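You operate a simulated robot arm through the tools that you are given. There is no shell and no other tool. Be economical: measure what you need, move in short steps, check, and stop when the job is done.

Carry out the task below with a simulated robot arm. There is one attempt and no reset: what you move stays moved.

JOB
Wipe the tile clean, stand the orange pot on it and turn the empty disc to the blue dot.
Fine: wiping pad back where it lay; lock the disc again. What is to be rubbed or washed off counts as gone when no trace of it is left.

The check looks at the end state, three seconds after you hand in, the way a careful person would. Anything else that was tipped, shoved, dropped, spilled or broken makes it a failure.

ROBOT AND FRAMES
A 6-joint arm with a two-finger parallel gripper, fixed in place. Base frame: the origin is at the foot of the arm, x ahead of it, y to its left, z up. Units: cm, degrees, N and s.
With the tool pointing down near the work surface it reaches from about 20 to 64 cm from the base axis. Its first joint turns from -66.0 to 66.0 degrees. Payload 2.7 kg.
The tool frame sits at the grasp point between the pads (the TCP): z along the fingers, y along the line on which they close. The tips reach 2.3 cm beyond it. Largest opening 9.4 cm; finger width 3.8, thickness 1; the body of the gripper, 5.4 by 9.6 cm, starts 3.9 cm behind the TCP.
Orientation is that of the tool frame in the base frame, as a unit quaternion [x, y, z, w]. With the fingers straight down and closing along the base's y, the tool's x points along the base's -x, its y along +y and its z along -z.

CONTROLS
- The arm moves only by the tool apply_moves. Its argument "motion" is a list that holds one entry, the list of rows, each a list of 7 numbers: the shift along the tool's x, y, z in cm, then the turn, a rotation vector about the tool's x, y, z in degrees, then the finger opening in cm, from 0 to 9.4. In form: [[[dx, dy, dz, ax, ay, az, grip], ...]]. A call has 1 to 20 rows; each row shifts and turns the commanded pose from where the row before left it, along the tool's axes as they then stand. Each row takes 0.2 s and may step no farther than 5 cm and 8.6 degrees from the row before; otherwise, or with a gripper value out of range, the whole call is refused. A pose out of reach is approached as far as the arm can. The call stops where the force on the tool passes 40 N (or 10 N more than at its start, if that is more) or the arm is blocked; 0.2 s more then pass. The fingers move at their own pace (about 4.5 cm/s each) and stop on an object; they squeeze with about 21 N. The grip force told is the motor's: it shows also when the fingers shut on nothing. Time passes only in rows, and 0.2 s behind the last, so rows that do not move let the fingers close. It gives the time, the measured TCP pose, the force on the tool (base axes), the opening and the grip force at its end, in the units of the frame above (readings bear some noise), with the torque about the TCP (base axes, N m) and any sound that the robot's microphone picked up.
- Cameras (640 x 400 px; columns grow to the right, rows downward): "scene" is fixed at [8.32, -42.86, 140.53]; the picture's right is [0.74, -0.67, 0.00], its down [-0.40, -0.44, -0.80] and it looks along [0.54, 0.59, -0.60] (base axes); focal length 365 px, centre (320, 200). "wrist" rides on the gripper at [8.6, 1.6, -7.4] in the tool frame; the picture's right is [-0.18, 0.98, 0.00], its down [-0.58, -0.11, -0.81] and it looks along [-0.79, -0.15, 0.59] (tool axes); focal length 243 px, centre (320, 200). There is no depth. A picture from a camera that has moved, and an enlarged one, comes with that camera's place and axes in the base frame and with its lens. The place of the scene camera against the robot may be out by one fixed shift of up to 1.2 cm in any direction.
- get_image(camera): a new picture of that camera. No time passes.
- inspect(camera, box): a new picture of the part [left, top, right, bottom] of that camera's present view, enlarged. No time passes.
- close_job(): hands the job in; it is judged then, once.

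Go step by step. Nothing tells you positions but the pictures and the camera data: compare them with the known pose of the tool, close in by small moves and look again before you grip or let go. The budget is 120 turns and 64 pictures, counting those below and the enlarged ones. Unless the task says otherwise, let go and move clear before handing in, and close with one line.

The tools are called after ">>>" as a command line: name --argument value ..., lists and objects as JSON in quotes. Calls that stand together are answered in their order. apply_moves: Moves the arm, as the interface text tells. Its arguments: {"type":"object","properties":{"motion":{"type":"array","items":{"type":"array","items":{"type":"array","items":{"type":"number"}}}}},"required":["motion"]} The other tools are called the same way: get_image (camera) takes a picture; inspect (camera, box) takes an enlarged picture of a part of a camera's view; close_job () hands the job in.

At the start:

```text
clock: 0.0
position: [35.58, -12.13, 102.06]
tcp_rot: [0.0, 1.0, -0.001, 0.0]
ft_force: [0.5, -0.1, -0.2]
ft_torque: [0.0, 0.0, -0.01]
width: 9.4
grasp_force: 0.0
```

scene: 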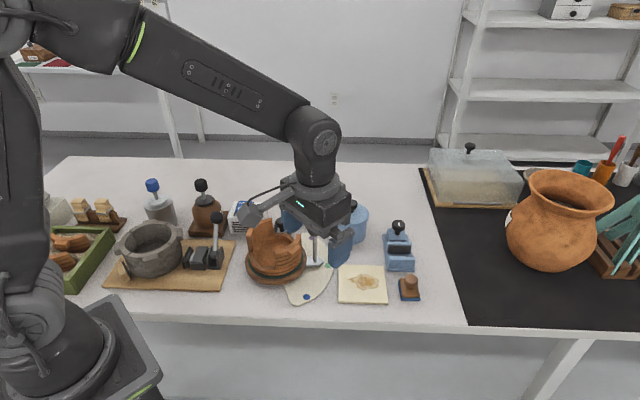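
wrist: 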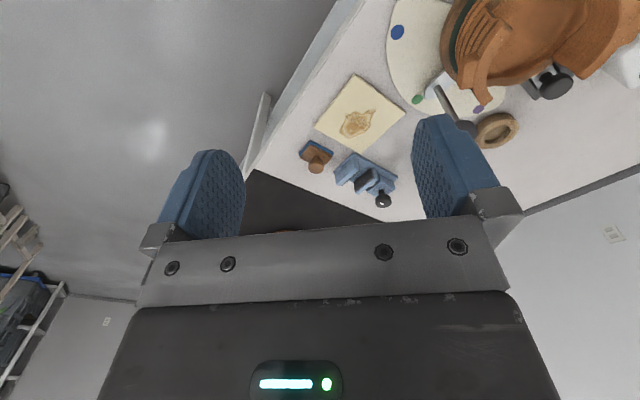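

I see a cluttered table: a tile with a stain, a small block (pad?) beside it, a disc-like turntable with dots, and several pots. I'll enlarge the main area to identify items.

>>> inspect --camera "scene" --box '[220, 180, 440, 318]'

>>> inspect --camera "scene" --box '[40, 160, 260, 298]'

>>> inspect --camera "wrist" --box '[250, 0, 640, 244]'

```text
2.90 times, centred on (330, 249) of scene
camera zoom: at [8.32, -42.86, 140.53], right [0.74, -0.67, 0.0], down [-0.4, -0.44, -0.8], along [0.54, 0.59, -0.6], focal length 1057 px, centre (291, 58)
```

zoom: 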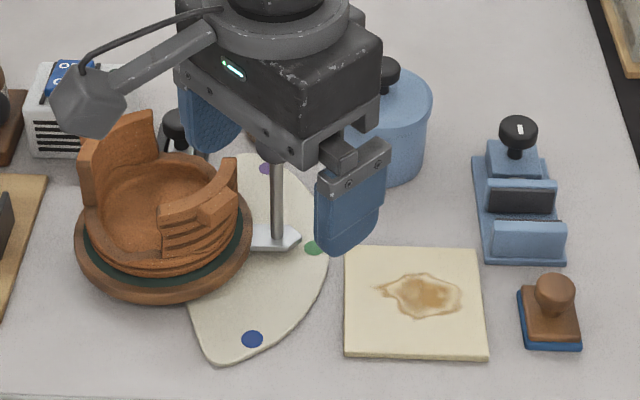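

```text
2.90 times, centred on (150, 229) of scene
camera zoom: at [8.32, -42.86, 140.53], right [0.74, -0.67, 0.0], down [-0.4, -0.44, -0.8], along [0.54, 0.59, -0.6], focal length 1057 px, centre (813, 116)
```

zoom: 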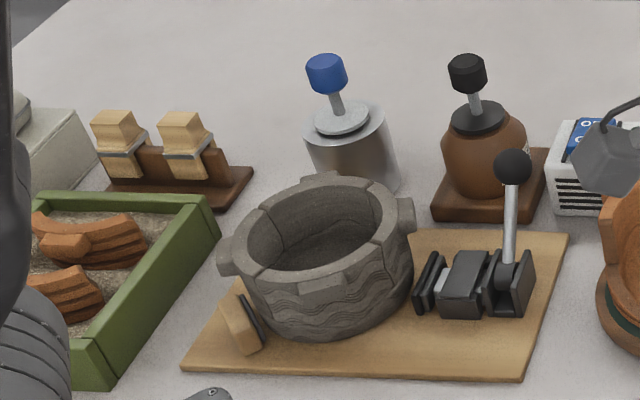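

```text
1.64 times, centred on (445, 122) of wrist
camera zoom: at [27.0, -10.48, 109.49], right [0.19, 0.98, 0.0], down [0.58, -0.11, 0.81], along [0.79, -0.15, -0.59], focal length 398 px, centre (115, 328)
```

zoom: 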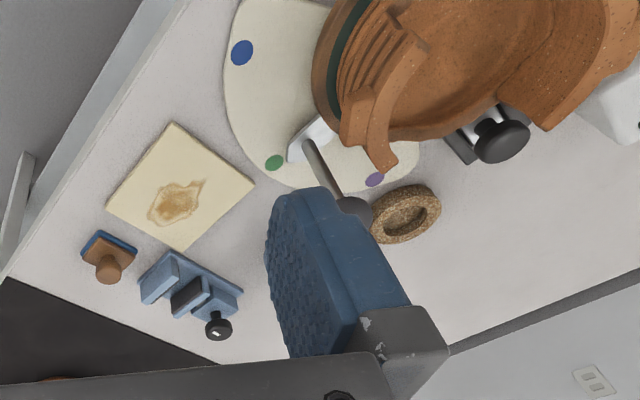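

The table surface is at about z≈73, the tile near (53,-8), and the likely pad near (61,-17). I'll move the arm left at the same height to clear the view.

>>> apply_moves --motion '[[[2, 4, 0, 0, 0, 0, 9.4], [2, 4, 0, 0, 0, 0, 9.4], [2, 4, 0, 0, 0, 0, 9.4], [0, 4, 0, 0, 0, 0, 9.4], [0, 4, 0, 0, 0, 0, 9.4], [0, 4, 0, 0, 0, 0, 9.4], [0, 4, 0, 0, 0, 0, 9.4], [0, 4, 0, 0, 0, 0, 9.4], [0, 0, 0, 0, 0, 0, 9.4]]]'

>>> inspect --camera "scene" --box '[220, 180, 440, 318]'

>>> get_image --camera "wrist"

```text
clock: 2.0
position: [29.45, 19.55, 102.36]
tcp_rot: [0.001, 1.0, -0.001, 0.001]
ft_force: [0.1, -0.6, -0.1]
ft_torque: [-0.02, 0.01, 0.01]
width: 9.4
grasp_force: 0.0
```

```text
2.90 times, centred on (330, 249) of scene
camera zoom: at [8.32, -42.85, 140.53], right [0.74, -0.67, 0.0], down [-0.4, -0.44, -0.8], along [0.54, 0.59, -0.6], focal length 1057 px, centre (291, 58)
```

zoom: 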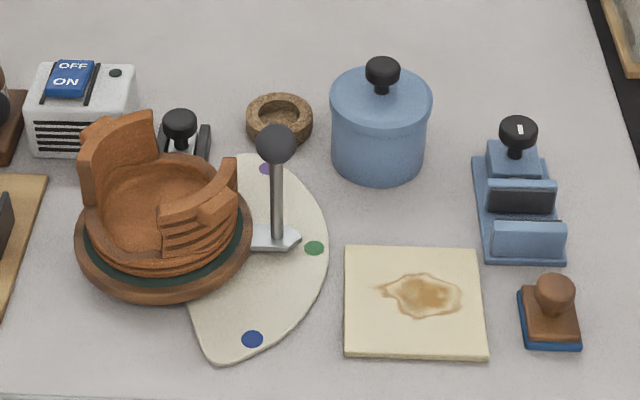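

```text
57 pictures are left
camera wrist: at [20.84, 21.12, 109.75], right [0.19, 0.98, 0.0], down [0.58, -0.11, 0.81], along [0.79, -0.15, -0.59], focal length 243 px, centre (320, 200)
```

wrist: 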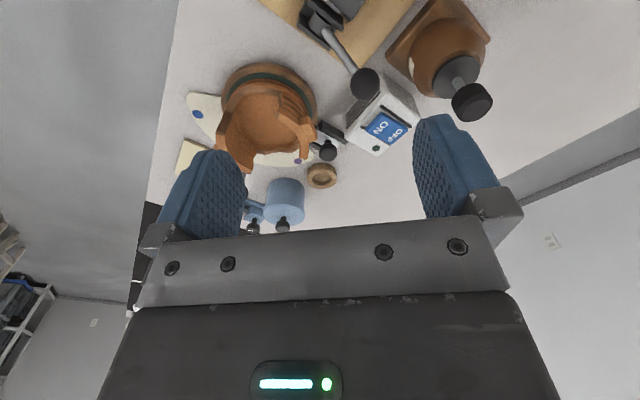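

The turntable disc carries an orange pot with a lever pointing at colored dots, and a black-knobbed lock sits behind it. I'll zoom in on the lock and disc.

>>> inspect --camera "wrist" --box '[180, 50, 350, 156]'

>>> inspect --camera "scene" --box '[235, 205, 335, 268]'

>>> inspect --camera "scene" --box '[330, 210, 440, 310]'

```text
3.76 times, centred on (265, 103) of wrist
camera zoom: at [20.84, 21.12, 109.75], right [0.19, 0.98, 0.0], down [0.58, -0.11, 0.81], along [0.79, -0.15, -0.59], focal length 913 px, centre (527, 565)
```

zoom: 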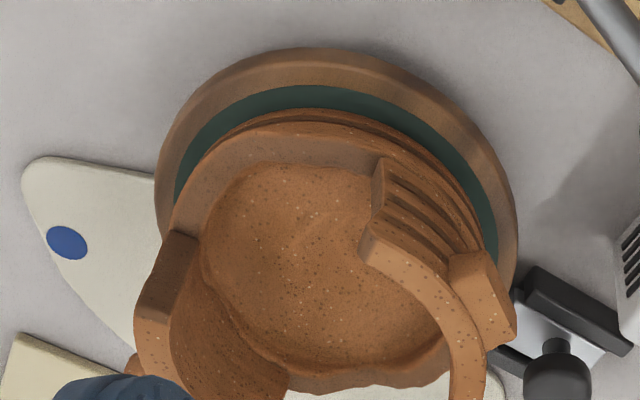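

```text
6.35 times, centred on (285, 236) of scene
camera zoom: at [8.32, -42.85, 140.53], right [0.74, -0.67, 0.0], down [-0.4, -0.44, -0.8], along [0.54, 0.59, -0.6], focal length 2315 px, centre (542, -32)
```

zoom: 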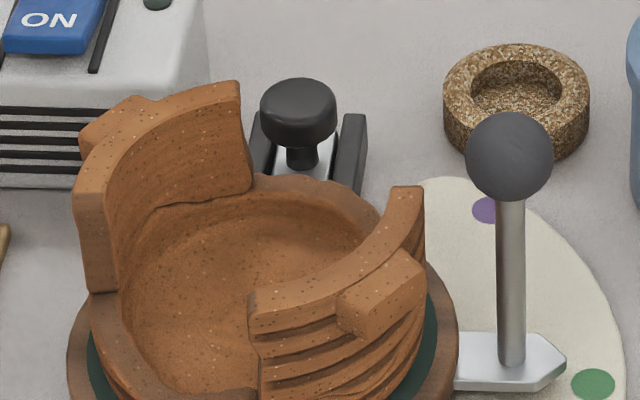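

```text
4.00 times, centred on (385, 260) of scene
camera zoom: at [8.32, -42.85, 140.53], right [0.74, -0.67, 0.0], down [-0.4, -0.44, -0.8], along [0.54, 0.59, -0.6], focal length 1458 px, centre (60, -40)
```

zoom: 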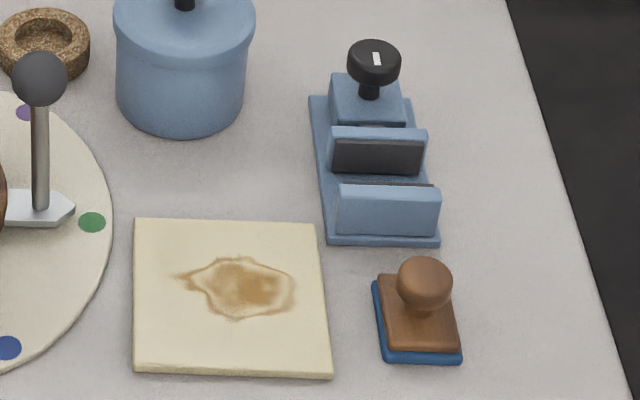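

The lock is a sliding bolt with a knob behind the disc, and the wooden stamp-like block with the blue underside is the wiping pad. I'll move over toward the pad and tile to measure with the wrist camera.

>>> apply_moves --motion '[[[-2, -4.3, 0, 0, 0, 0, 9.4], [-2, -4.3, 0, 0, 0, 0, 9.4], [-2, -4.3, 0, 0, 0, 0, 9.4], [-2, -4.3, 0, 0, 0, 0, 9.4], [-2, -4.3, 0, 0, 0, 0, 9.4], [-2, -4.3, 0, 0, 0, 0, 9.4], [-2, -4.3, 2, 0, 0, 0, 9.4], [-2, -4.3, 3, 0, 0, 0, 9.4], [0, 0, 2, 0, 0, 0, 9.4], [0, 0, 0, 0, 0, 0, 9.4]]]'

>>> get_image --camera "wrist"

```text
refused: row 7 steps farther than a row can; nothing moved
```

```text
53 pictures are left
camera wrist: at [20.84, 21.12, 109.75], right [0.19, 0.98, 0.0], down [0.58, -0.11, 0.81], along [0.79, -0.15, -0.59], focal length 243 px, centre (320, 200)
```

wrist: 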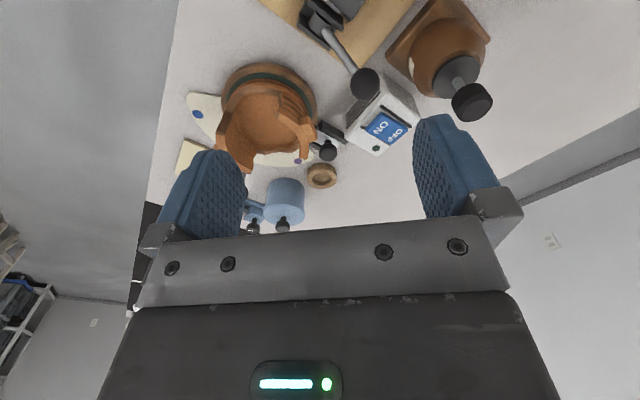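

The row was too long; I'll resend with smaller steps.

>>> apply_moves --motion '[[[-2, -4.3, 0, 0, 0, 0, 9.4], [-2, -4.3, 0, 0, 0, 0, 9.4], [-2, -4.3, 0, 0, 0, 0, 9.4], [-2, -4.3, 0, 0, 0, 0, 9.4], [-2, -4.3, 0, 0, 0, 0, 9.4], [-2, -4.3, 0, 0, 0, 0, 9.4], [-2, -4.3, 0, 0, 0, 0, 9.4], [-2, -4.3, 0, 0, 0, 0, 9.4], [0, 0, 4, 0, 0, 0, 9.4], [0, 0, 3, 0, 0, 0, 9.4], [0, 0, 0, 0, 0, 0, 9.4]]]'

>>> get_image --camera "wrist"

```text
clock: 4.4
position: [45.73, -14.54, 94.99]
tcp_rot: [0.001, 1.0, -0.001, 0.0]
ft_force: [-0.9, -0.5, -0.5]
ft_torque: [-0.01, -0.01, -0.01]
width: 9.41
grasp_force: 0.0
```

```text
52 pictures are left
camera wrist: at [37.18, -12.92, 102.28], right [0.19, 0.98, 0.0], down [0.58, -0.11, 0.81], along [0.79, -0.15, -0.59], focal length 243 px, centre (320, 200)
```

wrist: 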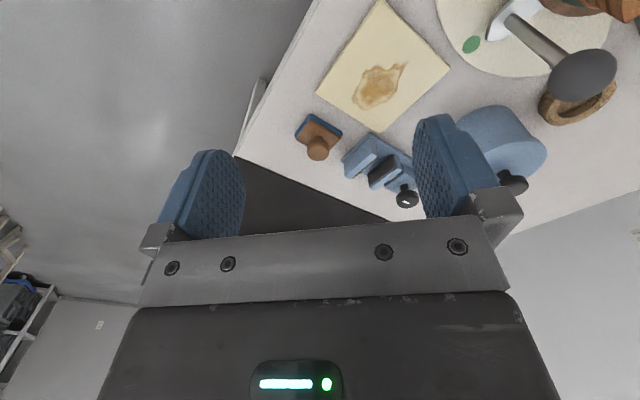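

By triangulation the pad's knob is near (58.6,-17.3,78.5). I'll hover above it with the fingers at 5 cm and look.

>>> apply_moves --motion '[[[-4, -1, 0, 0, 0, 0, 5], [-4, -1, 0, 0, 0, 0, 5], [-4, -0.8, 0, 0, 0, 0, 5], [-0.9, 0, 3, 0, 0, 0, 5], [0, 0, 4, 0, 0, 0, 5], [0, 0, 0, 0, 0, 0, 5], [0, 0, 0, 0, 0, 0, 5]]]'

>>> get_image --camera "wrist"

>>> inspect --camera "scene" --box '[320, 190, 480, 310]'

```text
clock: 6.0
position: [58.53, -17.33, 87.63]
tcp_rot: [0.001, 1.0, -0.001, 0.0]
ft_force: [-0.7, 0.2, -0.2]
ft_torque: [0.01, 0.02, -0.02]
width: 5.01
grasp_force: 0.0
```

```text
51 pictures are left
camera wrist: at [49.94, -15.69, 95.14], right [0.19, 0.98, 0.0], down [0.58, -0.11, 0.81], along [0.79, -0.15, -0.59], focal length 243 px, centre (320, 200)
```

wrist: 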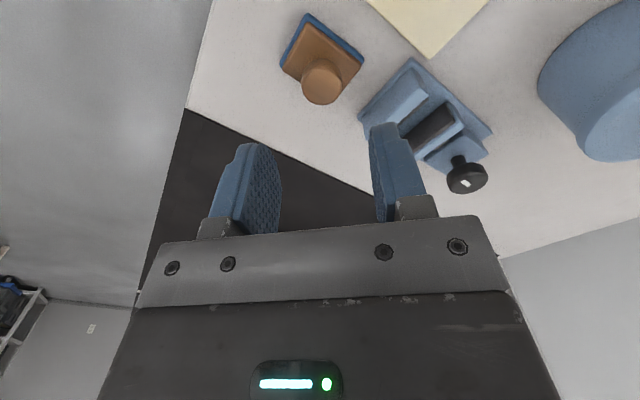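

```text
3.33 times, centred on (400, 250) of scene
camera zoom: at [8.32, -42.86, 140.53], right [0.74, -0.67, 0.0], down [-0.4, -0.44, -0.8], along [0.54, 0.59, -0.6], focal length 1215 px, centre (53, 33)
```

zoom: 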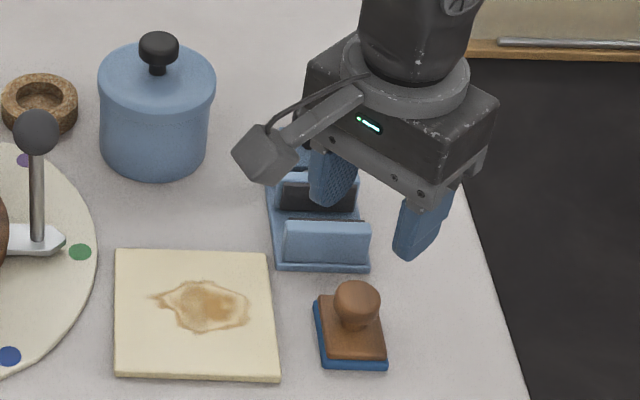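

The knob centre is at about (58.4,-17.2,78.3). I'll descend to around knob level and check.

>>> apply_moves --motion '[[[0.1, 0.15, 4, 0, 0, 0, 5], [0, 0, 3, 0, 0, 0, 5], [0, 0, 1.2, 0, 0, 0, 5], [0, 0, 0, 0, 0, 0, 5]]]'

>>> get_image --camera "wrist"

>>> inspect --camera "scene" --box '[360, 220, 460, 310]'

```text
clock: 7.0
position: [58.31, -17.25, 79.68]
tcp_rot: [0.0, 1.0, -0.001, 0.001]
ft_force: [-0.9, 0.0, -0.8]
ft_torque: [0.01, 0.0, -0.03]
width: 5.0
grasp_force: 0.0
```

```text
49 pictures are left
camera wrist: at [49.75, -15.58, 87.14], right [0.19, 0.98, 0.0], down [0.58, -0.11, 0.81], along [0.79, -0.15, -0.59], focal length 243 px, centre (320, 200)
```

wrist: 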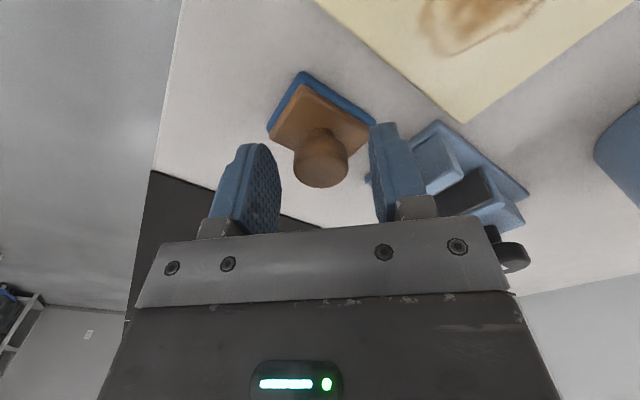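

```text
4.44 times, centred on (410, 265) of scene
camera zoom: at [8.32, -42.86, 140.53], right [0.74, -0.67, 0.0], down [-0.4, -0.44, -0.8], along [0.54, 0.59, -0.6], focal length 1620 px, centre (-80, -89)
```

zoom: 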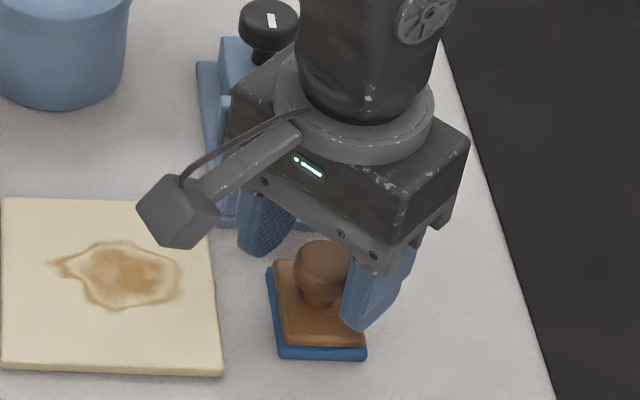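

The knob is centred, 1.5 cm under the TCP. I'll descend 1.0 and grip it.

>>> apply_moves --motion '[[[0, 0, 1.0, 0, 0, 0, 5], [0, 0, 0, 0, 0, 0, 2], [0, 0, 0, 0, 0, 0, 0.5], [0, 0, 0, 0, 0, 0, 0.5], [0, 0, 0, 0, 0, 0, 0.5]]]'

>>> get_image --camera "wrist"

```text
clock: 8.2
position: [58.51, -17.08, 78.59]
tcp_rot: [0.001, 1.0, -0.002, 0.001]
ft_force: [0.1, 0.9, 0.1]
ft_torque: [0.02, -0.03, -0.02]
width: 2.82
grasp_force: 20.7
```

```text
47 pictures are left
camera wrist: at [49.84, -15.56, 86.2], right [0.19, 0.98, 0.0], down [0.58, -0.11, 0.81], along [0.79, -0.15, -0.59], focal length 243 px, centre (320, 200)
```

wrist: 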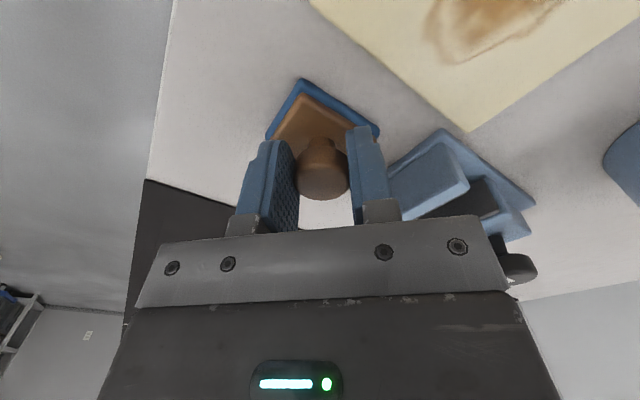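

The pad is gripped; its home is TCP (58.5,-17.1,78.6). I estimate the tile centre at (51.8,-9.4) and its top at about 75.4. I'll lift the pad, carry it over the stain and lower it partway.

>>> apply_moves --motion '[[[0, 0, -1.5, 0, 0, 0, 0.5], [0, 0, -2, 0, 0, 0, 0.5], [3, 3.6, 0, 0, 0, 0, 0.5], [2.9, 3.7, 0, 0, 0, 0, 0.5], [0, 0, 1, 0, 0, 0, 0.5], [0, 0, 0, 0, 0, 0, 0.5]]]'

>>> get_image --camera "wrist"

>>> inspect --camera "scene" --box '[320, 220, 440, 310]'

```text
clock: 9.6
position: [52.35, -9.9, 81.58]
tcp_rot: [0.001, 1.0, -0.001, 0.001]
ft_force: [-0.2, 0.1, -0.9]
ft_torque: [0.0, 0.0, 0.05]
width: 2.85
grasp_force: 21.2
```

```text
46 pictures are left
camera wrist: at [43.86, -8.32, 89.03], right [0.19, 0.98, 0.0], down [0.58, -0.11, 0.81], along [0.79, -0.15, -0.59], focal length 243 px, centre (320, 200)
```

wrist: 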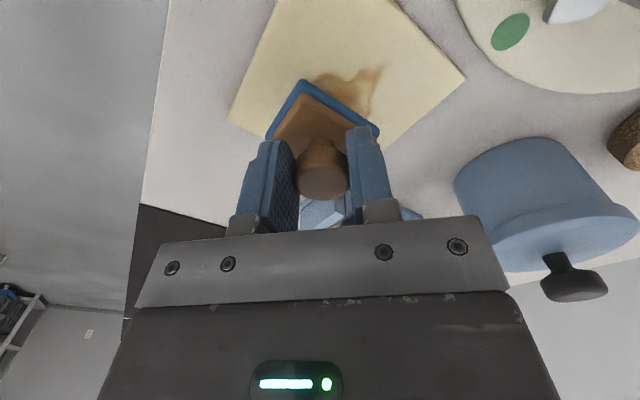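

```text
4.44 times, centred on (380, 265) of scene
camera zoom: at [8.32, -42.86, 140.53], right [0.74, -0.67, 0.0], down [-0.4, -0.44, -0.8], along [0.54, 0.59, -0.6], focal length 1620 px, centre (53, -89)
```

zoom: 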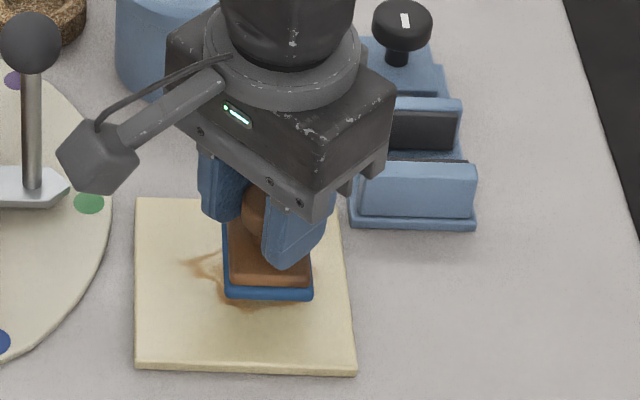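

The pad hovers over the stain. I'll lower it gently to contact.

>>> apply_moves --motion '[[[0, 0, 1.2, 0, 0, 0, 0.5], [0, 0, 0.7, 0, 0, 0, 0.5], [0, 0, 0.3, 0, 0, 0, 0.5], [0, 0, 0.2, 0, 0, 0, 0.5], [0, 0, 0, 0, 0, 0, 0.5]]]'

```text
clock: 10.8
position: [52.67, -9.97, 79.14]
tcp_rot: [0.001, 1.0, -0.002, 0.005]
ft_force: [2.8, -4.5, 19.6]
ft_torque: [-0.07, -0.22, 0.01]
width: 2.84
grasp_force: 21.2
```

Contact with about 20 N. I'll ease slightly and wipe in three lanes along the tile's axes.

>>> apply_moves --motion '[[[-0.81, -0.74, -0.1, 0, 0, 0, 0.5], [-0.81, -0.74, 0, 0, 0, 0, 0.5], [0.85, 0.77, 0, 0, 0, 0, 0.5], [0.85, 0.77, 0, 0, 0, 0, 0.5], [0.85, 0.77, 0, 0, 0, 0, 0.5], [0.85, 0.77, 0, 0, 0, 0, 0.5], [-0.87, 0.96, 0, 0, 0, 0, 0.5], [-0.85, -0.77, 0, 0, 0, 0, 0.5], [-0.85, -0.77, 0, 0, 0, 0, 0.5], [-0.85, -0.77, 0, 0, 0, 0, 0.5], [-0.85, -0.77, 0, 0, 0, 0, 0.5], [0.87, -0.96, 0, 0, 0, 0, 0.5], [0.87, -0.96, 0, 0, 0, 0, 0.5], [0.85, 0.77, 0, 0, 0, 0, 0.5], [0.85, 0.77, 0, 0, 0, 0, 0.5], [0.85, 0.77, 0, 0, 0, 0, 0.5], [0.85, 0.77, 0, 0, 0, 0, 0.5], [-0.87, 0.96, 0, 0, 0, 0, 0.5], [-0.89, -0.8, 0, 0, 0, 0, 0.5], [-0.89, -0.8, 0, 0, 0, 0, 0.5]]]'

>>> inspect --camera "scene" --box '[320, 220, 440, 310]'

```text
clock: 15.0
position: [52.58, -10.06, 78.98]
tcp_rot: [0.002, 1.0, -0.001, 0.001]
ft_force: [0.3, -0.5, -0.8]
ft_torque: [-0.01, 0.01, -0.01]
width: 2.86
grasp_force: 21.3
```

```text
4.44 times, centred on (380, 265) of scene
camera zoom: at [8.32, -42.86, 140.53], right [0.74, -0.67, 0.0], down [-0.4, -0.44, -0.8], along [0.54, 0.59, -0.6], focal length 1620 px, centre (53, -89)
```

zoom: 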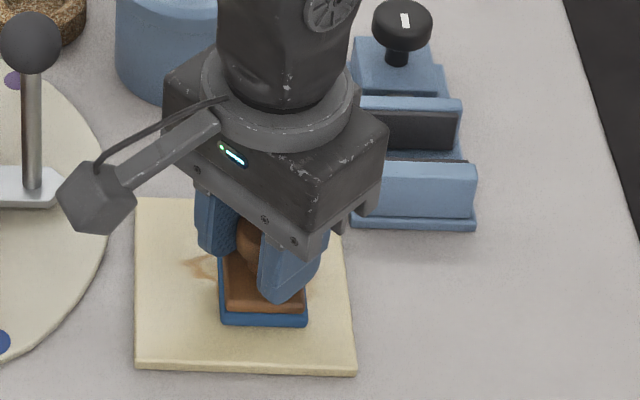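

The stain is partly gone, but the contact force has dropped to zero. I'll lift briefly to see what's left.

>>> apply_moves --motion '[[[-2.2, -1.8, -3, 0, 0, 0, 0.5], [-2.2, -1.8, 0, 0, 0, 0, 0.5], [0, 0, 0, 0, 0, 0, 0.5]]]'

>>> inspect --camera "scene" --box '[320, 220, 440, 310]'

>>> get_image --camera "wrist"

```text
clock: 15.8
position: [56.85, -13.67, 81.85]
tcp_rot: [0.001, 1.0, -0.001, -0.001]
ft_force: [0.8, 0.0, 0.3]
ft_torque: [0.01, 0.01, 0.02]
width: 2.88
grasp_force: 20.5
```

```text
4.44 times, centred on (380, 265) of scene
camera zoom: at [8.32, -42.86, 140.53], right [0.74, -0.67, 0.0], down [-0.4, -0.44, -0.8], along [0.54, 0.59, -0.6], focal length 1620 px, centre (53, -89)
```

zoom: 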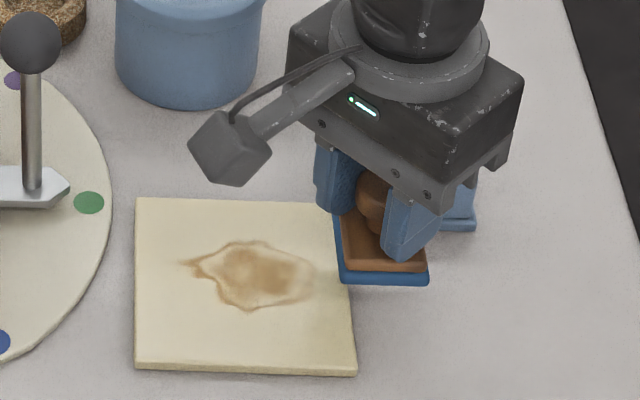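

```text
42 pictures are left
camera wrist: at [48.25, -11.98, 89.3], right [0.19, 0.98, 0.0], down [0.58, -0.11, 0.81], along [0.79, -0.15, -0.59], focal length 243 px, centre (320, 200)
```

wrist: 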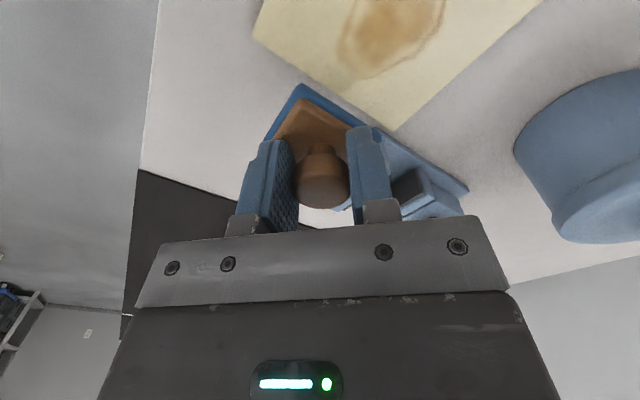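

The stain has only faded, so it needs more rubbing with steady pressure. I'll go back and press again without easing off.

>>> apply_moves --motion '[[[2.2, 1.8, 0, 0, 0, 0, 0.5], [2.2, 1.8, 0, 0, 0, 0, 0.5], [0, 0, 2.5, 0, 0, 0, 0.5], [0, 0, 0.4, 0, 0, 0, 0.5], [0, 0, 0.2, 0, 0, 0, 0.5], [0, 0, 0.1, 0, 0, 0, 0.5], [0, 0, 0, 0, 0, 0, 0.5]]]'

```text
clock: 17.4
position: [52.66, -10.04, 78.98]
tcp_rot: [0.001, 1.0, -0.002, 0.001]
ft_force: [-2.8, 0.6, 14.0]
ft_torque: [0.07, 0.39, 0.02]
width: 2.87
grasp_force: 21.2
```

Contact is 14 N. I'll run a longer stroke pattern.

>>> apply_moves --motion '[[[-0.81, -0.74, 0, 0, 0, 0, 0.5], [-0.81, -0.74, 0, 0, 0, 0, 0.5], [0.88, 0.8, 0, 0, 0, 0, 0.5], [0.88, 0.8, 0, 0, 0, 0, 0.5], [0.88, 0.8, 0, 0, 0, 0, 0.5], [0.88, 0.8, 0, 0, 0, 0, 0.5], [-0.87, 0.96, 0, 0, 0, 0, 0.5], [-0.88, -0.8, 0, 0, 0, 0, 0.5], [-0.88, -0.8, 0, 0, 0, 0, 0.5], [-0.88, -0.8, 0, 0, 0, 0, 0.5], [-0.88, -0.8, 0, 0, 0, 0, 0.5], [0.88, 0.8, 0, 0, 0, 0, 0.5], [0.88, 0.8, 0, 0, 0, 0, 0.5], [0.88, 0.8, 0, 0, 0, 0, 0.5], [0.88, 0.8, 0, 0, 0, 0, 0.5], [0.87, -0.96, 0, 0, 0, 0, 0.5], [-0.88, -0.8, 0, 0, 0, 0, 0.5], [-0.88, -0.8, 0, 0, 0, 0, 0.5], [-0.88, -0.8, 0, 0, 0, 0, 0.5]]]'

>>> inspect --camera "scene" --box '[320, 220, 440, 310]'

```text
clock: 21.4
position: [53.32, -10.58, 78.89]
tcp_rot: [0.0, 1.0, -0.001, 0.001]
ft_force: [-1.5, 1.2, 2.1]
ft_torque: [-0.02, -0.02, 0.01]
width: 2.85
grasp_force: 20.8
```

```text
4.44 times, centred on (380, 265) of scene
camera zoom: at [8.31, -42.85, 140.53], right [0.74, -0.67, 0.0], down [-0.4, -0.44, -0.8], along [0.54, 0.59, -0.6], focal length 1620 px, centre (53, -89)
```

zoom: 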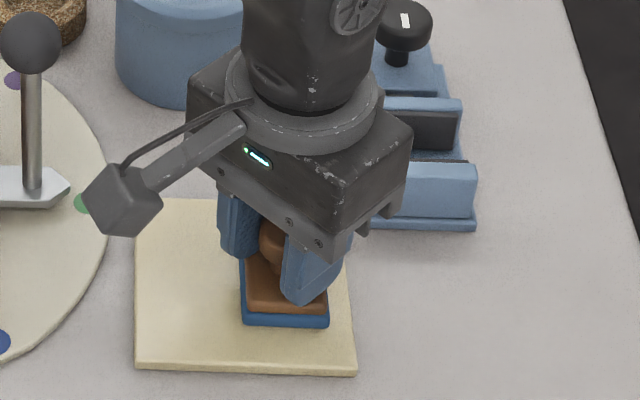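

The left part looks clean. I'll press slightly more and do the remaining part plus overlap.

>>> apply_moves --motion '[[[0, 0, 0.15, 0, 0, 0, 0.5], [-0.6, -0.55, 0, 0, 0, 0, 0.5], [0.88, 0.8, 0, 0, 0, 0, 0.5], [0.88, 0.8, 0, 0, 0, 0, 0.5], [0.88, 0.8, 0, 0, 0, 0, 0.5], [-0.6, 0.67, 0, 0, 0, 0, 0.5], [-0.88, -0.8, 0, 0, 0, 0, 0.5], [-0.88, -0.8, 0, 0, 0, 0, 0.5], [-0.88, -0.8, 0, 0, 0, 0, 0.5], [-0.67, 0.74, 0.1, 0, 0, 0, 0.5], [0.88, 0.8, 0, 0, 0, 0, 0.5], [0.88, 0.8, 0, 0, 0, 0, 0.5], [0.88, 0.8, 0, 0, 0, 0, 0.5], [0.88, 0.8, 0, 0, 0, 0, 0.5], [-0.88, -0.8, 0, 0, 0, 0, 0.5], [-0.88, -0.8, 0, 0, 0, 0, 0.5], [-0.88, -0.8, 0, 0, 0, 0, 0.5], [-0.88, -0.8, 0, 0, 0, 0, 0.5], [0.6, -0.67, 0, 0, 0, 0, 0.5], [0.6, -0.67, 0, 0, 0, 0, 0.5]]]'

>>> apply_moves --motion '[[[-0.2, -0.2, -1.5, 0, 0, 0, 0.5], [-2, -2.5, -1.5, 0, 0, 0, 0.5], [-2, -2, 0, 0, 0, 0, 0.5], [0, 0, 0, 0, 0, 0, 0.5]]]'

>>> inspect --camera "scene" --box '[320, 220, 440, 310]'

>>> get_image --camera "wrist"

```text
clock: 25.6
position: [54.08, -11.09, 78.69]
tcp_rot: [0.0, 1.0, -0.001, 0.003]
ft_force: [6.9, 3.3, 14.6]
ft_torque: [0.08, -0.05, -0.07]
width: 2.88
grasp_force: 21.0
```

```text
clock: 26.6
position: [58.05, -15.81, 81.68]
tcp_rot: [0.001, 1.0, 0.0, -0.001]
ft_force: [-0.4, -0.6, 0.1]
ft_torque: [0.0, -0.03, 0.01]
width: 2.86
grasp_force: 21.5
```

```text
4.44 times, centred on (380, 265) of scene
camera zoom: at [8.32, -42.86, 140.53], right [0.74, -0.67, 0.0], down [-0.4, -0.44, -0.8], along [0.54, 0.59, -0.6], focal length 1620 px, centre (53, -89)
```

zoom: 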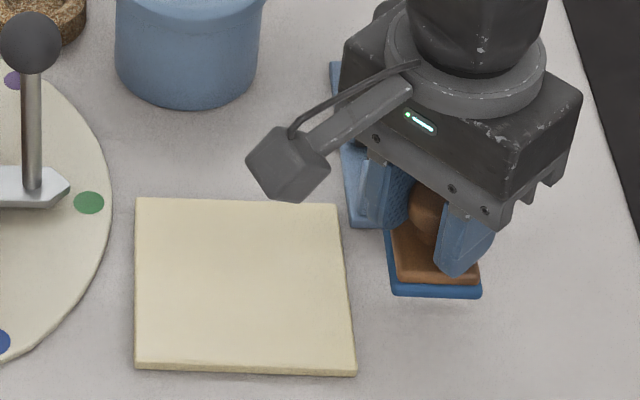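

```text
39 pictures are left
camera wrist: at [49.5, -14.22, 89.15], right [0.19, 0.98, 0.0], down [0.58, -0.11, 0.81], along [0.79, -0.15, -0.59], focal length 243 px, centre (320, 200)
```

wrist: 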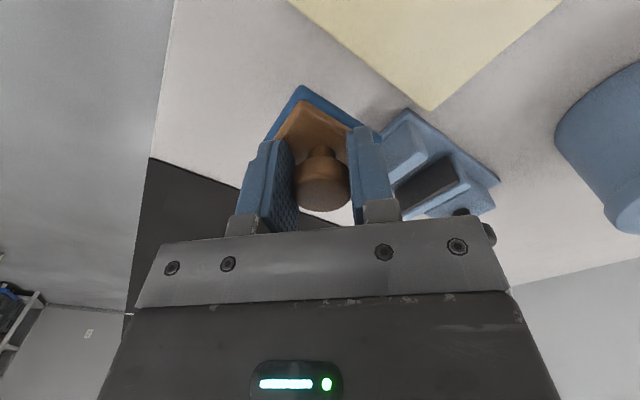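

The tile is clean. I'll put the pad back at its original spot, lowering gently.

>>> apply_moves --motion '[[[-0.5, -1.3, 0, 0, 0, 0, 0.5], [0, 0, 2, 0, 0, 0, 0.5], [0, 0, 1.0, 0, 0, 0, 0.5], [0, 0, 0.4, 0, 0, 0, 0.5], [0, 0, 0, 0, 0, 0, 0.5]]]'

>>> get_image --camera "wrist"

```text
clock: 27.8
position: [58.58, -17.1, 78.37]
tcp_rot: [0.001, 1.0, -0.001, 0.001]
ft_force: [0.9, -0.6, -1.0]
ft_torque: [-0.01, -0.02, 0.01]
width: 2.86
grasp_force: 20.9
```

```text
38 pictures are left
camera wrist: at [50.04, -15.46, 85.76], right [0.19, 0.98, 0.0], down [0.58, -0.11, 0.81], along [0.79, -0.15, -0.59], focal length 243 px, centre (320, 200)
```

wrist: 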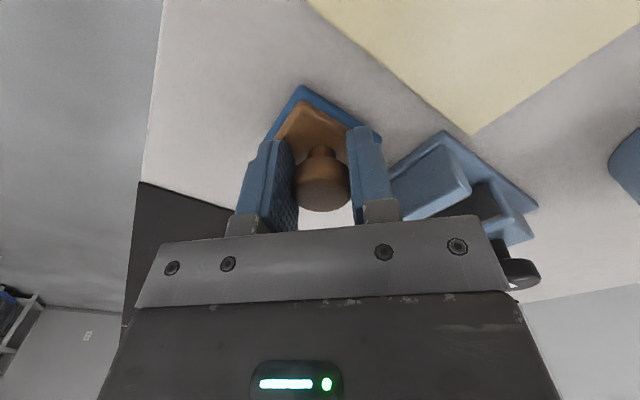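

No contact yet; I'll lower in small steps until it touches.

>>> apply_moves --motion '[[[0, 0, 0.2, 0, 0, 0, 0.5], [0, 0, 0.15, 0, 0, 0, 0.5], [0, 0, 0, 0, 0, 0, 0.5]]]'

```text
clock: 28.6
position: [58.71, -17.09, 77.87]
tcp_rot: [0.001, 1.0, 0.0, 0.0]
ft_force: [-1.7, 0.2, -0.5]
ft_torque: [0.04, -0.02, 0.02]
width: 2.88
grasp_force: 20.9
```

>>> apply_moves --motion '[[[0, 0, 0.15, 0, 0, 0, 0.5], [0, 0, 0, 0, 0, 0, 0.5]]]'

```text
clock: 29.2
position: [58.73, -17.12, 77.86]
tcp_rot: [0.001, 1.0, -0.001, 0.002]
ft_force: [0.1, 3.3, 12.6]
ft_torque: [0.09, 0.17, 0.0]
width: 2.86
grasp_force: 21.5
```

Contact made (12.6 N). I'll release, rise straight up, and go look at the disc from behind.

>>> apply_moves --motion '[[[0, 0, 0, 0, 0, 0, 3.5], [0, 0, 0, 0, 0, 0, 5], [0, 0, 0, 0, 0, 0, 5], [0, 0, -2, 0, 0, 0, 5], [0, 0, -4.5, 0, 0, 0, 5], [0, 0, -4.5, 0, 0, 0, 5], [0, 0, -4.5, 0, 0, 0, 5], [0, 0, -4.5, 0, 0, 0, 5], [3.5, 3.5, 0, 0, 0, 0, 5], [3.5, 3.5, 0, 0, 0, 0, 5], [3.5, 3.5, 0, 0, 0, 0, 5], [3.5, 3.5, 0, 0, 0, 0, 5], [3.5, 3.5, 0, 0, 0, 0, 5], [3.5, 3.5, 0, 0, 0, 0, 5], [3.5, 3.5, 0, 0, 0, 0, 5], [0, 0, 0, 0, 0, 0, 5]]]'

>>> get_image --camera "wrist"

>>> get_image --camera "scene"

```text
clock: 32.6
position: [33.98, 7.41, 97.83]
tcp_rot: [0.001, 1.0, -0.001, 0.001]
ft_force: [-0.8, 0.3, 0.0]
ft_torque: [0.0, 0.02, -0.02]
width: 4.98
grasp_force: 0.1
```

```text
37 pictures are left
camera wrist: at [25.46, 9.09, 105.18], right [0.19, 0.98, 0.0], down [0.58, -0.11, 0.81], along [0.79, -0.15, -0.59], focal length 243 px, centre (320, 200)
```

wrist: 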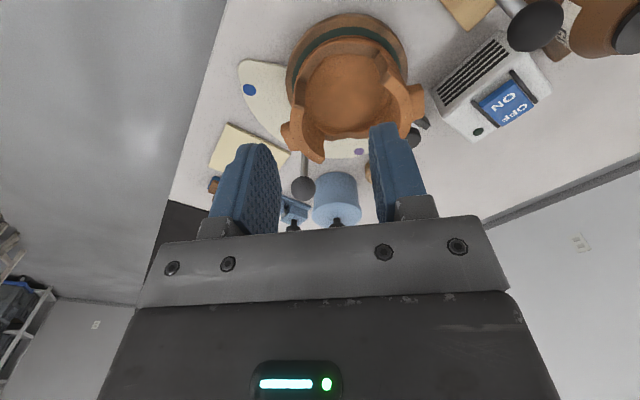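

```text
36 pictures are left
```

scene: 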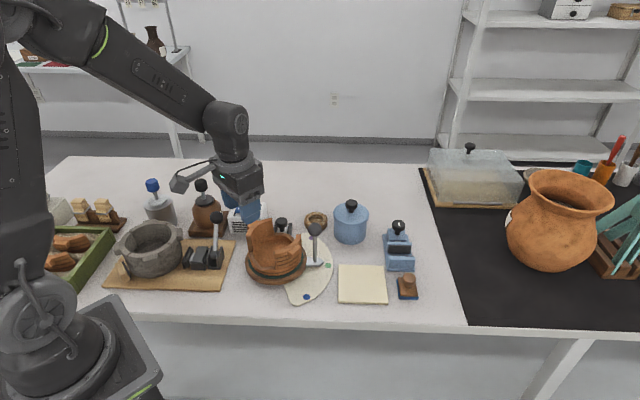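

>>> inspect --camera "wrist" --box '[220, 0, 440, 215]'

>>> inspect --camera "scene" --box '[235, 205, 345, 305]'

```text
1.86 times, centred on (330, 108) of wrist
camera zoom: at [25.46, 9.09, 105.18], right [0.19, 0.98, 0.0], down [0.58, -0.11, 0.81], along [0.79, -0.15, -0.59], focal length 451 px, centre (301, 372)
```

zoom: 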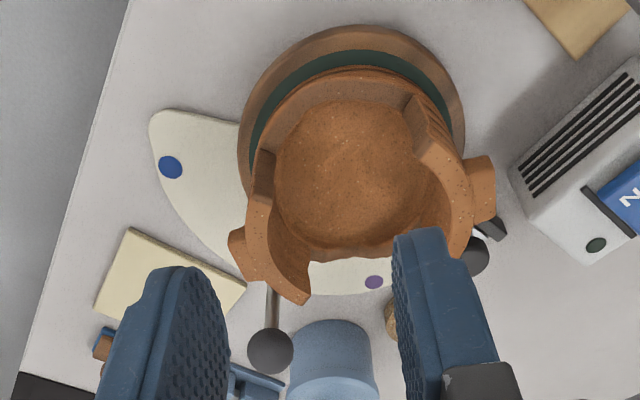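

```text
4.00 times, centred on (290, 255) of scene
camera zoom: at [8.32, -42.86, 140.53], right [0.74, -0.67, 0.0], down [-0.4, -0.44, -0.8], along [0.54, 0.59, -0.6], focal length 1458 px, centre (440, -20)
```

zoom: 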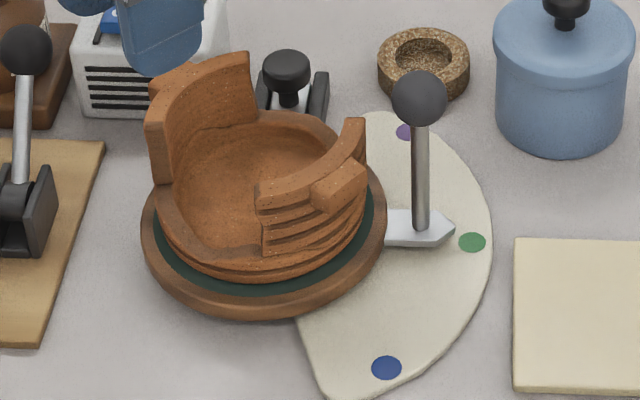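

The pot has two raised wall pieces with lugs on opposite sides. I'll plan to grip the left one (as seen in the scene) radially. First I'll move above it, rotate so the fingers close along the radial line, and look.

>>> apply_moves --motion '[[[-2.2, 4.4, 0, 0, 0, 0, 5], [0, 0, 1, 0, 0, -8, 5], [0, 0, 1, 0, 0, -8, 5], [0, 0, 1, 0, 0, -8, 5], [0, 0, 0, 0, 0, -8, 5], [0, 0, 0, 0, 0, -8, 5], [0, 0, 0, 0, 0, -7, 5], [0, 0, 0, 0, 0, 0, 5]]]'

>>> get_image --camera "wrist"

>>> inspect --camera "scene" --box '[205, 185, 345, 305]'

```text
clock: 34.4
position: [36.25, 11.86, 94.79]
tcp_rot: [-0.399, 0.917, -0.001, 0.0]
ft_force: [0.3, 0.8, 0.3]
ft_torque: [0.02, 0.0, 0.0]
width: 4.99
grasp_force: 0.0
```

```text
33 pictures are left
camera wrist: at [29.32, 6.58, 102.18], right [-0.59, 0.8, 0.0], down [0.48, 0.35, 0.81], along [0.65, 0.48, -0.59], focal length 243 px, centre (320, 200)
```

wrist: 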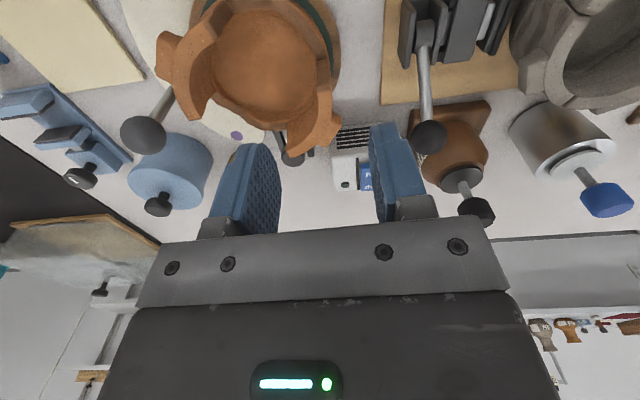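

```text
3.33 times, centred on (275, 245) of scene
camera zoom: at [8.32, -42.86, 140.53], right [0.74, -0.67, 0.0], down [-0.4, -0.44, -0.8], along [0.54, 0.59, -0.6], focal length 1215 px, centre (470, 50)
```

zoom: 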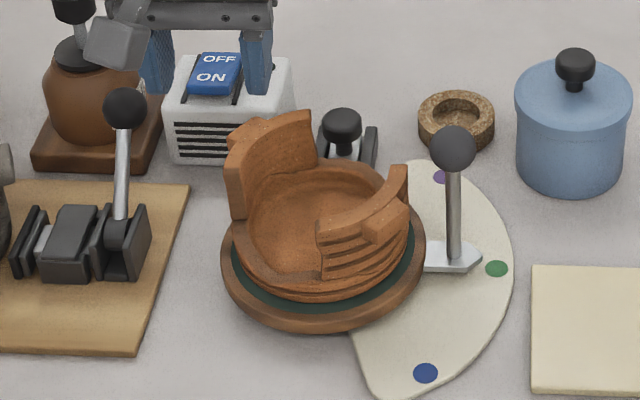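

The lug-to-lug axis actually runs almost along base y: centre about (41.7,9.2), near wall piece around (42.1,4.1), top at about 83.5. I'll rotate back and hover over that -y piece, which keeps the gripper clear of the lever ball both at pickup and at placing.

>>> apply_moves --motion '[[[0, 0, 0, 0, 0, 8, 5], [0, 0, 0, 0, 0, 8, 5], [0, 0, 0, 0, 0, 8, 5], [0, 0, 0, 0, 0, 8, 5], [0, 0, 0, 0, 0, 8, 5], [0, 0, 0, 0, 0, 1, 6], [-2.5, -4.15, 0, 0, 0, 0, 6], [-2.5, -4.15, 0, 0, 0, 0, 6], [0, 0, 3, 0, 0, 0, 6], [0, 0, 0, 0, 0, 0, 6]]]'

>>> get_image --camera "wrist"

>>> inspect --camera "scene" --box '[235, 195, 345, 295]'

```text
clock: 36.6
position: [42.33, 4.11, 91.42]
tcp_rot: [-0.051, 0.999, -0.001, 0.001]
ft_force: [-0.2, -0.3, -0.2]
ft_torque: [-0.05, -0.01, 0.0]
width: 6.0
grasp_force: 0.1
```

```text
31 pictures are left
camera wrist: at [33.58, 4.86, 98.85], right [0.08, 1.0, 0.0], down [0.59, -0.05, 0.81], along [0.8, -0.07, -0.59], focal length 243 px, centre (320, 200)
```

wrist: 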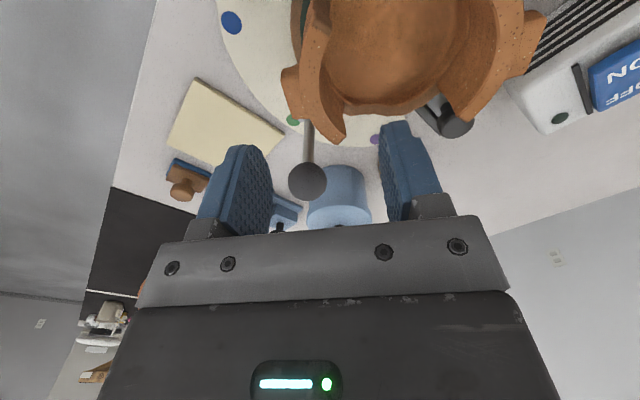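

```text
4.00 times, centred on (290, 245) of scene
camera zoom: at [8.32, -42.86, 140.53], right [0.74, -0.67, 0.0], down [-0.4, -0.44, -0.8], along [0.54, 0.59, -0.6], focal length 1458 px, centre (440, 20)
```

zoom: 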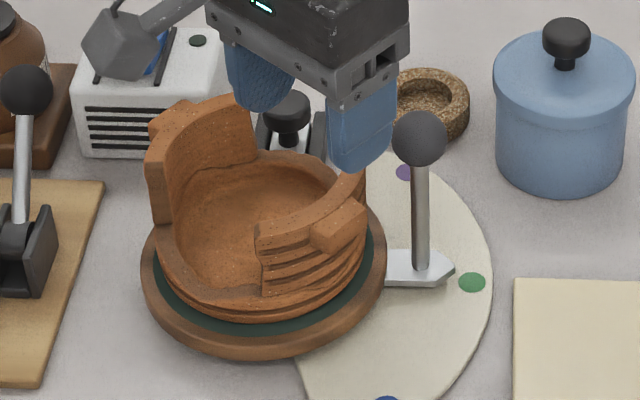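

The wall with lug spans y≈1.6 to 4.1 at x≈42.1. I'll centre the fingers on it and come down partway for a check.

>>> apply_moves --motion '[[[0.3, -1.25, 0, 0, 0, 0, 6], [0, 0, 3, 0, 0, 0, 6], [0, 0, 2.7, 0, 0, 0, 6], [0, 0, 0, 0, 0, 0, 6]]]'

>>> get_image --camera "wrist"

>>> inspect --camera "scene" --box '[235, 195, 345, 295]'

```text
clock: 37.6
position: [42.26, 2.77, 85.67]
tcp_rot: [-0.052, 0.999, 0.0, 0.001]
ft_force: [-0.3, -0.1, 0.8]
ft_torque: [0.0, 0.01, -0.03]
width: 5.99
grasp_force: 0.0
```

```text
29 pictures are left
camera wrist: at [33.42, 3.52, 93.11], right [0.08, 1.0, 0.0], down [0.59, -0.05, 0.81], along [0.8, -0.07, -0.59], focal length 243 px, centre (320, 200)
```

wrist: 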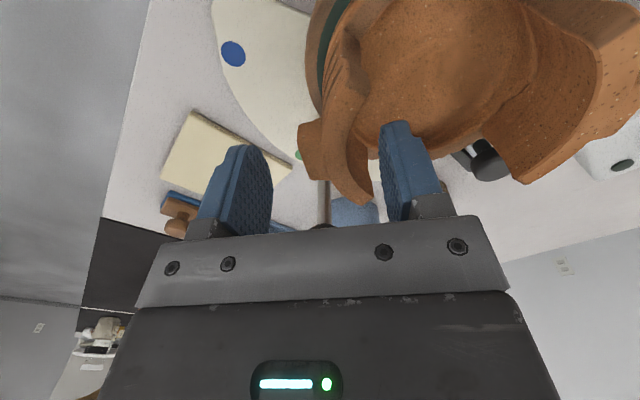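

```text
4.00 times, centred on (290, 245) of scene
camera zoom: at [8.32, -42.86, 140.53], right [0.74, -0.67, 0.0], down [-0.4, -0.44, -0.8], along [0.54, 0.59, -0.6], focal length 1458 px, centre (440, 20)
```

zoom: 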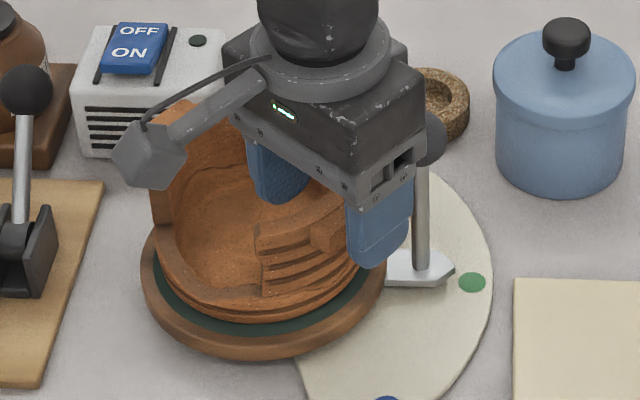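

Fingers straddle the wall well. I'll descend to grip depth, watching force.

>>> apply_moves --motion '[[[0, 0, 2, 0, 0, 0, 6], [0, 0, 1, 0, 0, 0, 6], [0, 0, 0.7, 0, 0, 0, 6], [0, 0, 0, 0, 0, 0, 6]]]'

>>> get_image --camera "wrist"

```text
clock: 38.6
position: [42.16, 2.9, 82.21]
tcp_rot: [-0.051, 0.999, -0.001, 0.0]
ft_force: [-1.0, -0.3, 0.0]
ft_torque: [0.02, -0.01, 0.0]
width: 5.98
grasp_force: 0.1
```

```text
27 pictures are left
camera wrist: at [33.37, 3.62, 89.69], right [0.08, 1.0, 0.0], down [0.59, -0.05, 0.81], along [0.8, -0.07, -0.59], focal length 243 px, centre (320, 200)
```

wrist: 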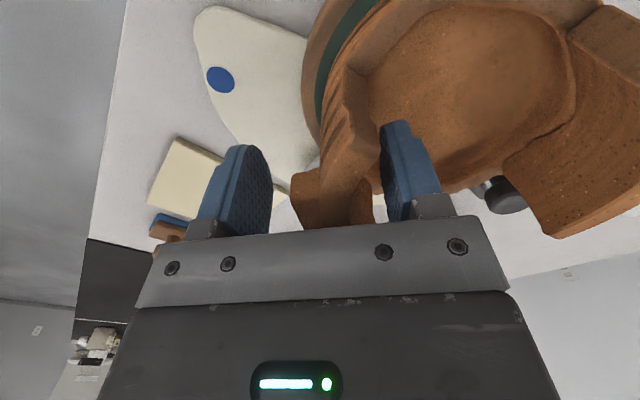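

Close on the wall.

>>> apply_moves --motion '[[[0, 0, 0.2, 0, 0, 0, 4], [0, 0, 0, 0, 0, 0, 2], [0, 0, 0, 0, 0, 0, 0.5], [0, 0, 0, 0, 0, 0, 0.5], [0, 0, 0, 0, 0, 0, 0.5]]]'

>>> get_image --camera "wrist"

```text
clock: 39.8
position: [42.2, 2.96, 82.16]
tcp_rot: [-0.052, 0.999, -0.001, 0.001]
ft_force: [2.5, 0.7, 5.9]
ft_torque: [0.83, 0.07, -0.28]
width: 2.75
grasp_force: 20.8
```

```text
26 pictures are left
camera wrist: at [33.39, 3.62, 89.58], right [0.08, 1.0, 0.0], down [0.59, -0.05, 0.81], along [0.81, -0.07, -0.59], focal length 243 px, centre (320, 200)
```

wrist: 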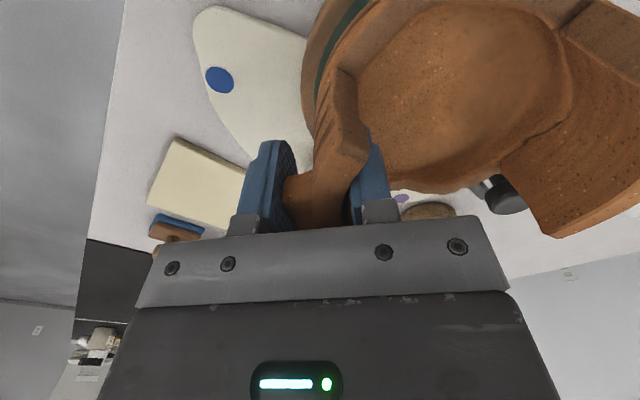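

Gripped at 2.75 cm. I'll lift slowly a bit and check that it comes off level.

>>> apply_moves --motion '[[[0, 0, -0.4, 0, 0, 0, 0.5], [0, 0, -0.4, 0, 0, 0, 0.5], [0, 0, -0.4, 0, 0, 0, 0.5], [0, 0, -0.4, 0, 0, 0, 0.5], [0, 0, 0, 0, 0, 0, 0.5]]]'

>>> inspect --camera "scene" --box '[235, 195, 345, 295]'

```text
clock: 41.0
position: [42.23, 2.95, 83.59]
tcp_rot: [-0.052, 0.999, -0.001, 0.001]
ft_force: [0.4, -0.2, -4.8]
ft_torque: [-0.27, -0.06, 0.03]
width: 2.75
grasp_force: 20.7
```

```text
4.00 times, centred on (290, 245) of scene
camera zoom: at [8.32, -42.86, 140.53], right [0.74, -0.67, 0.0], down [-0.4, -0.44, -0.8], along [0.54, 0.59, -0.6], focal length 1458 px, centre (440, 20)
```

zoom: 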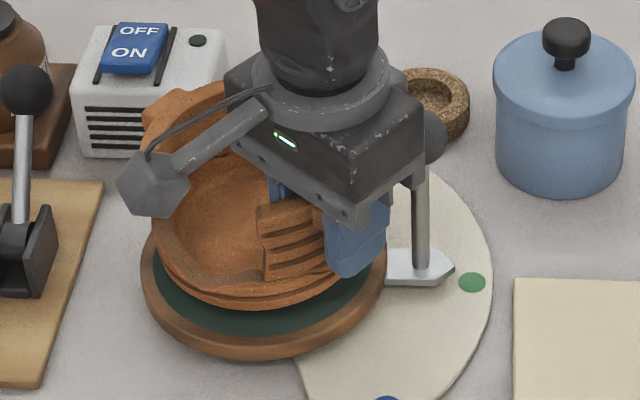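

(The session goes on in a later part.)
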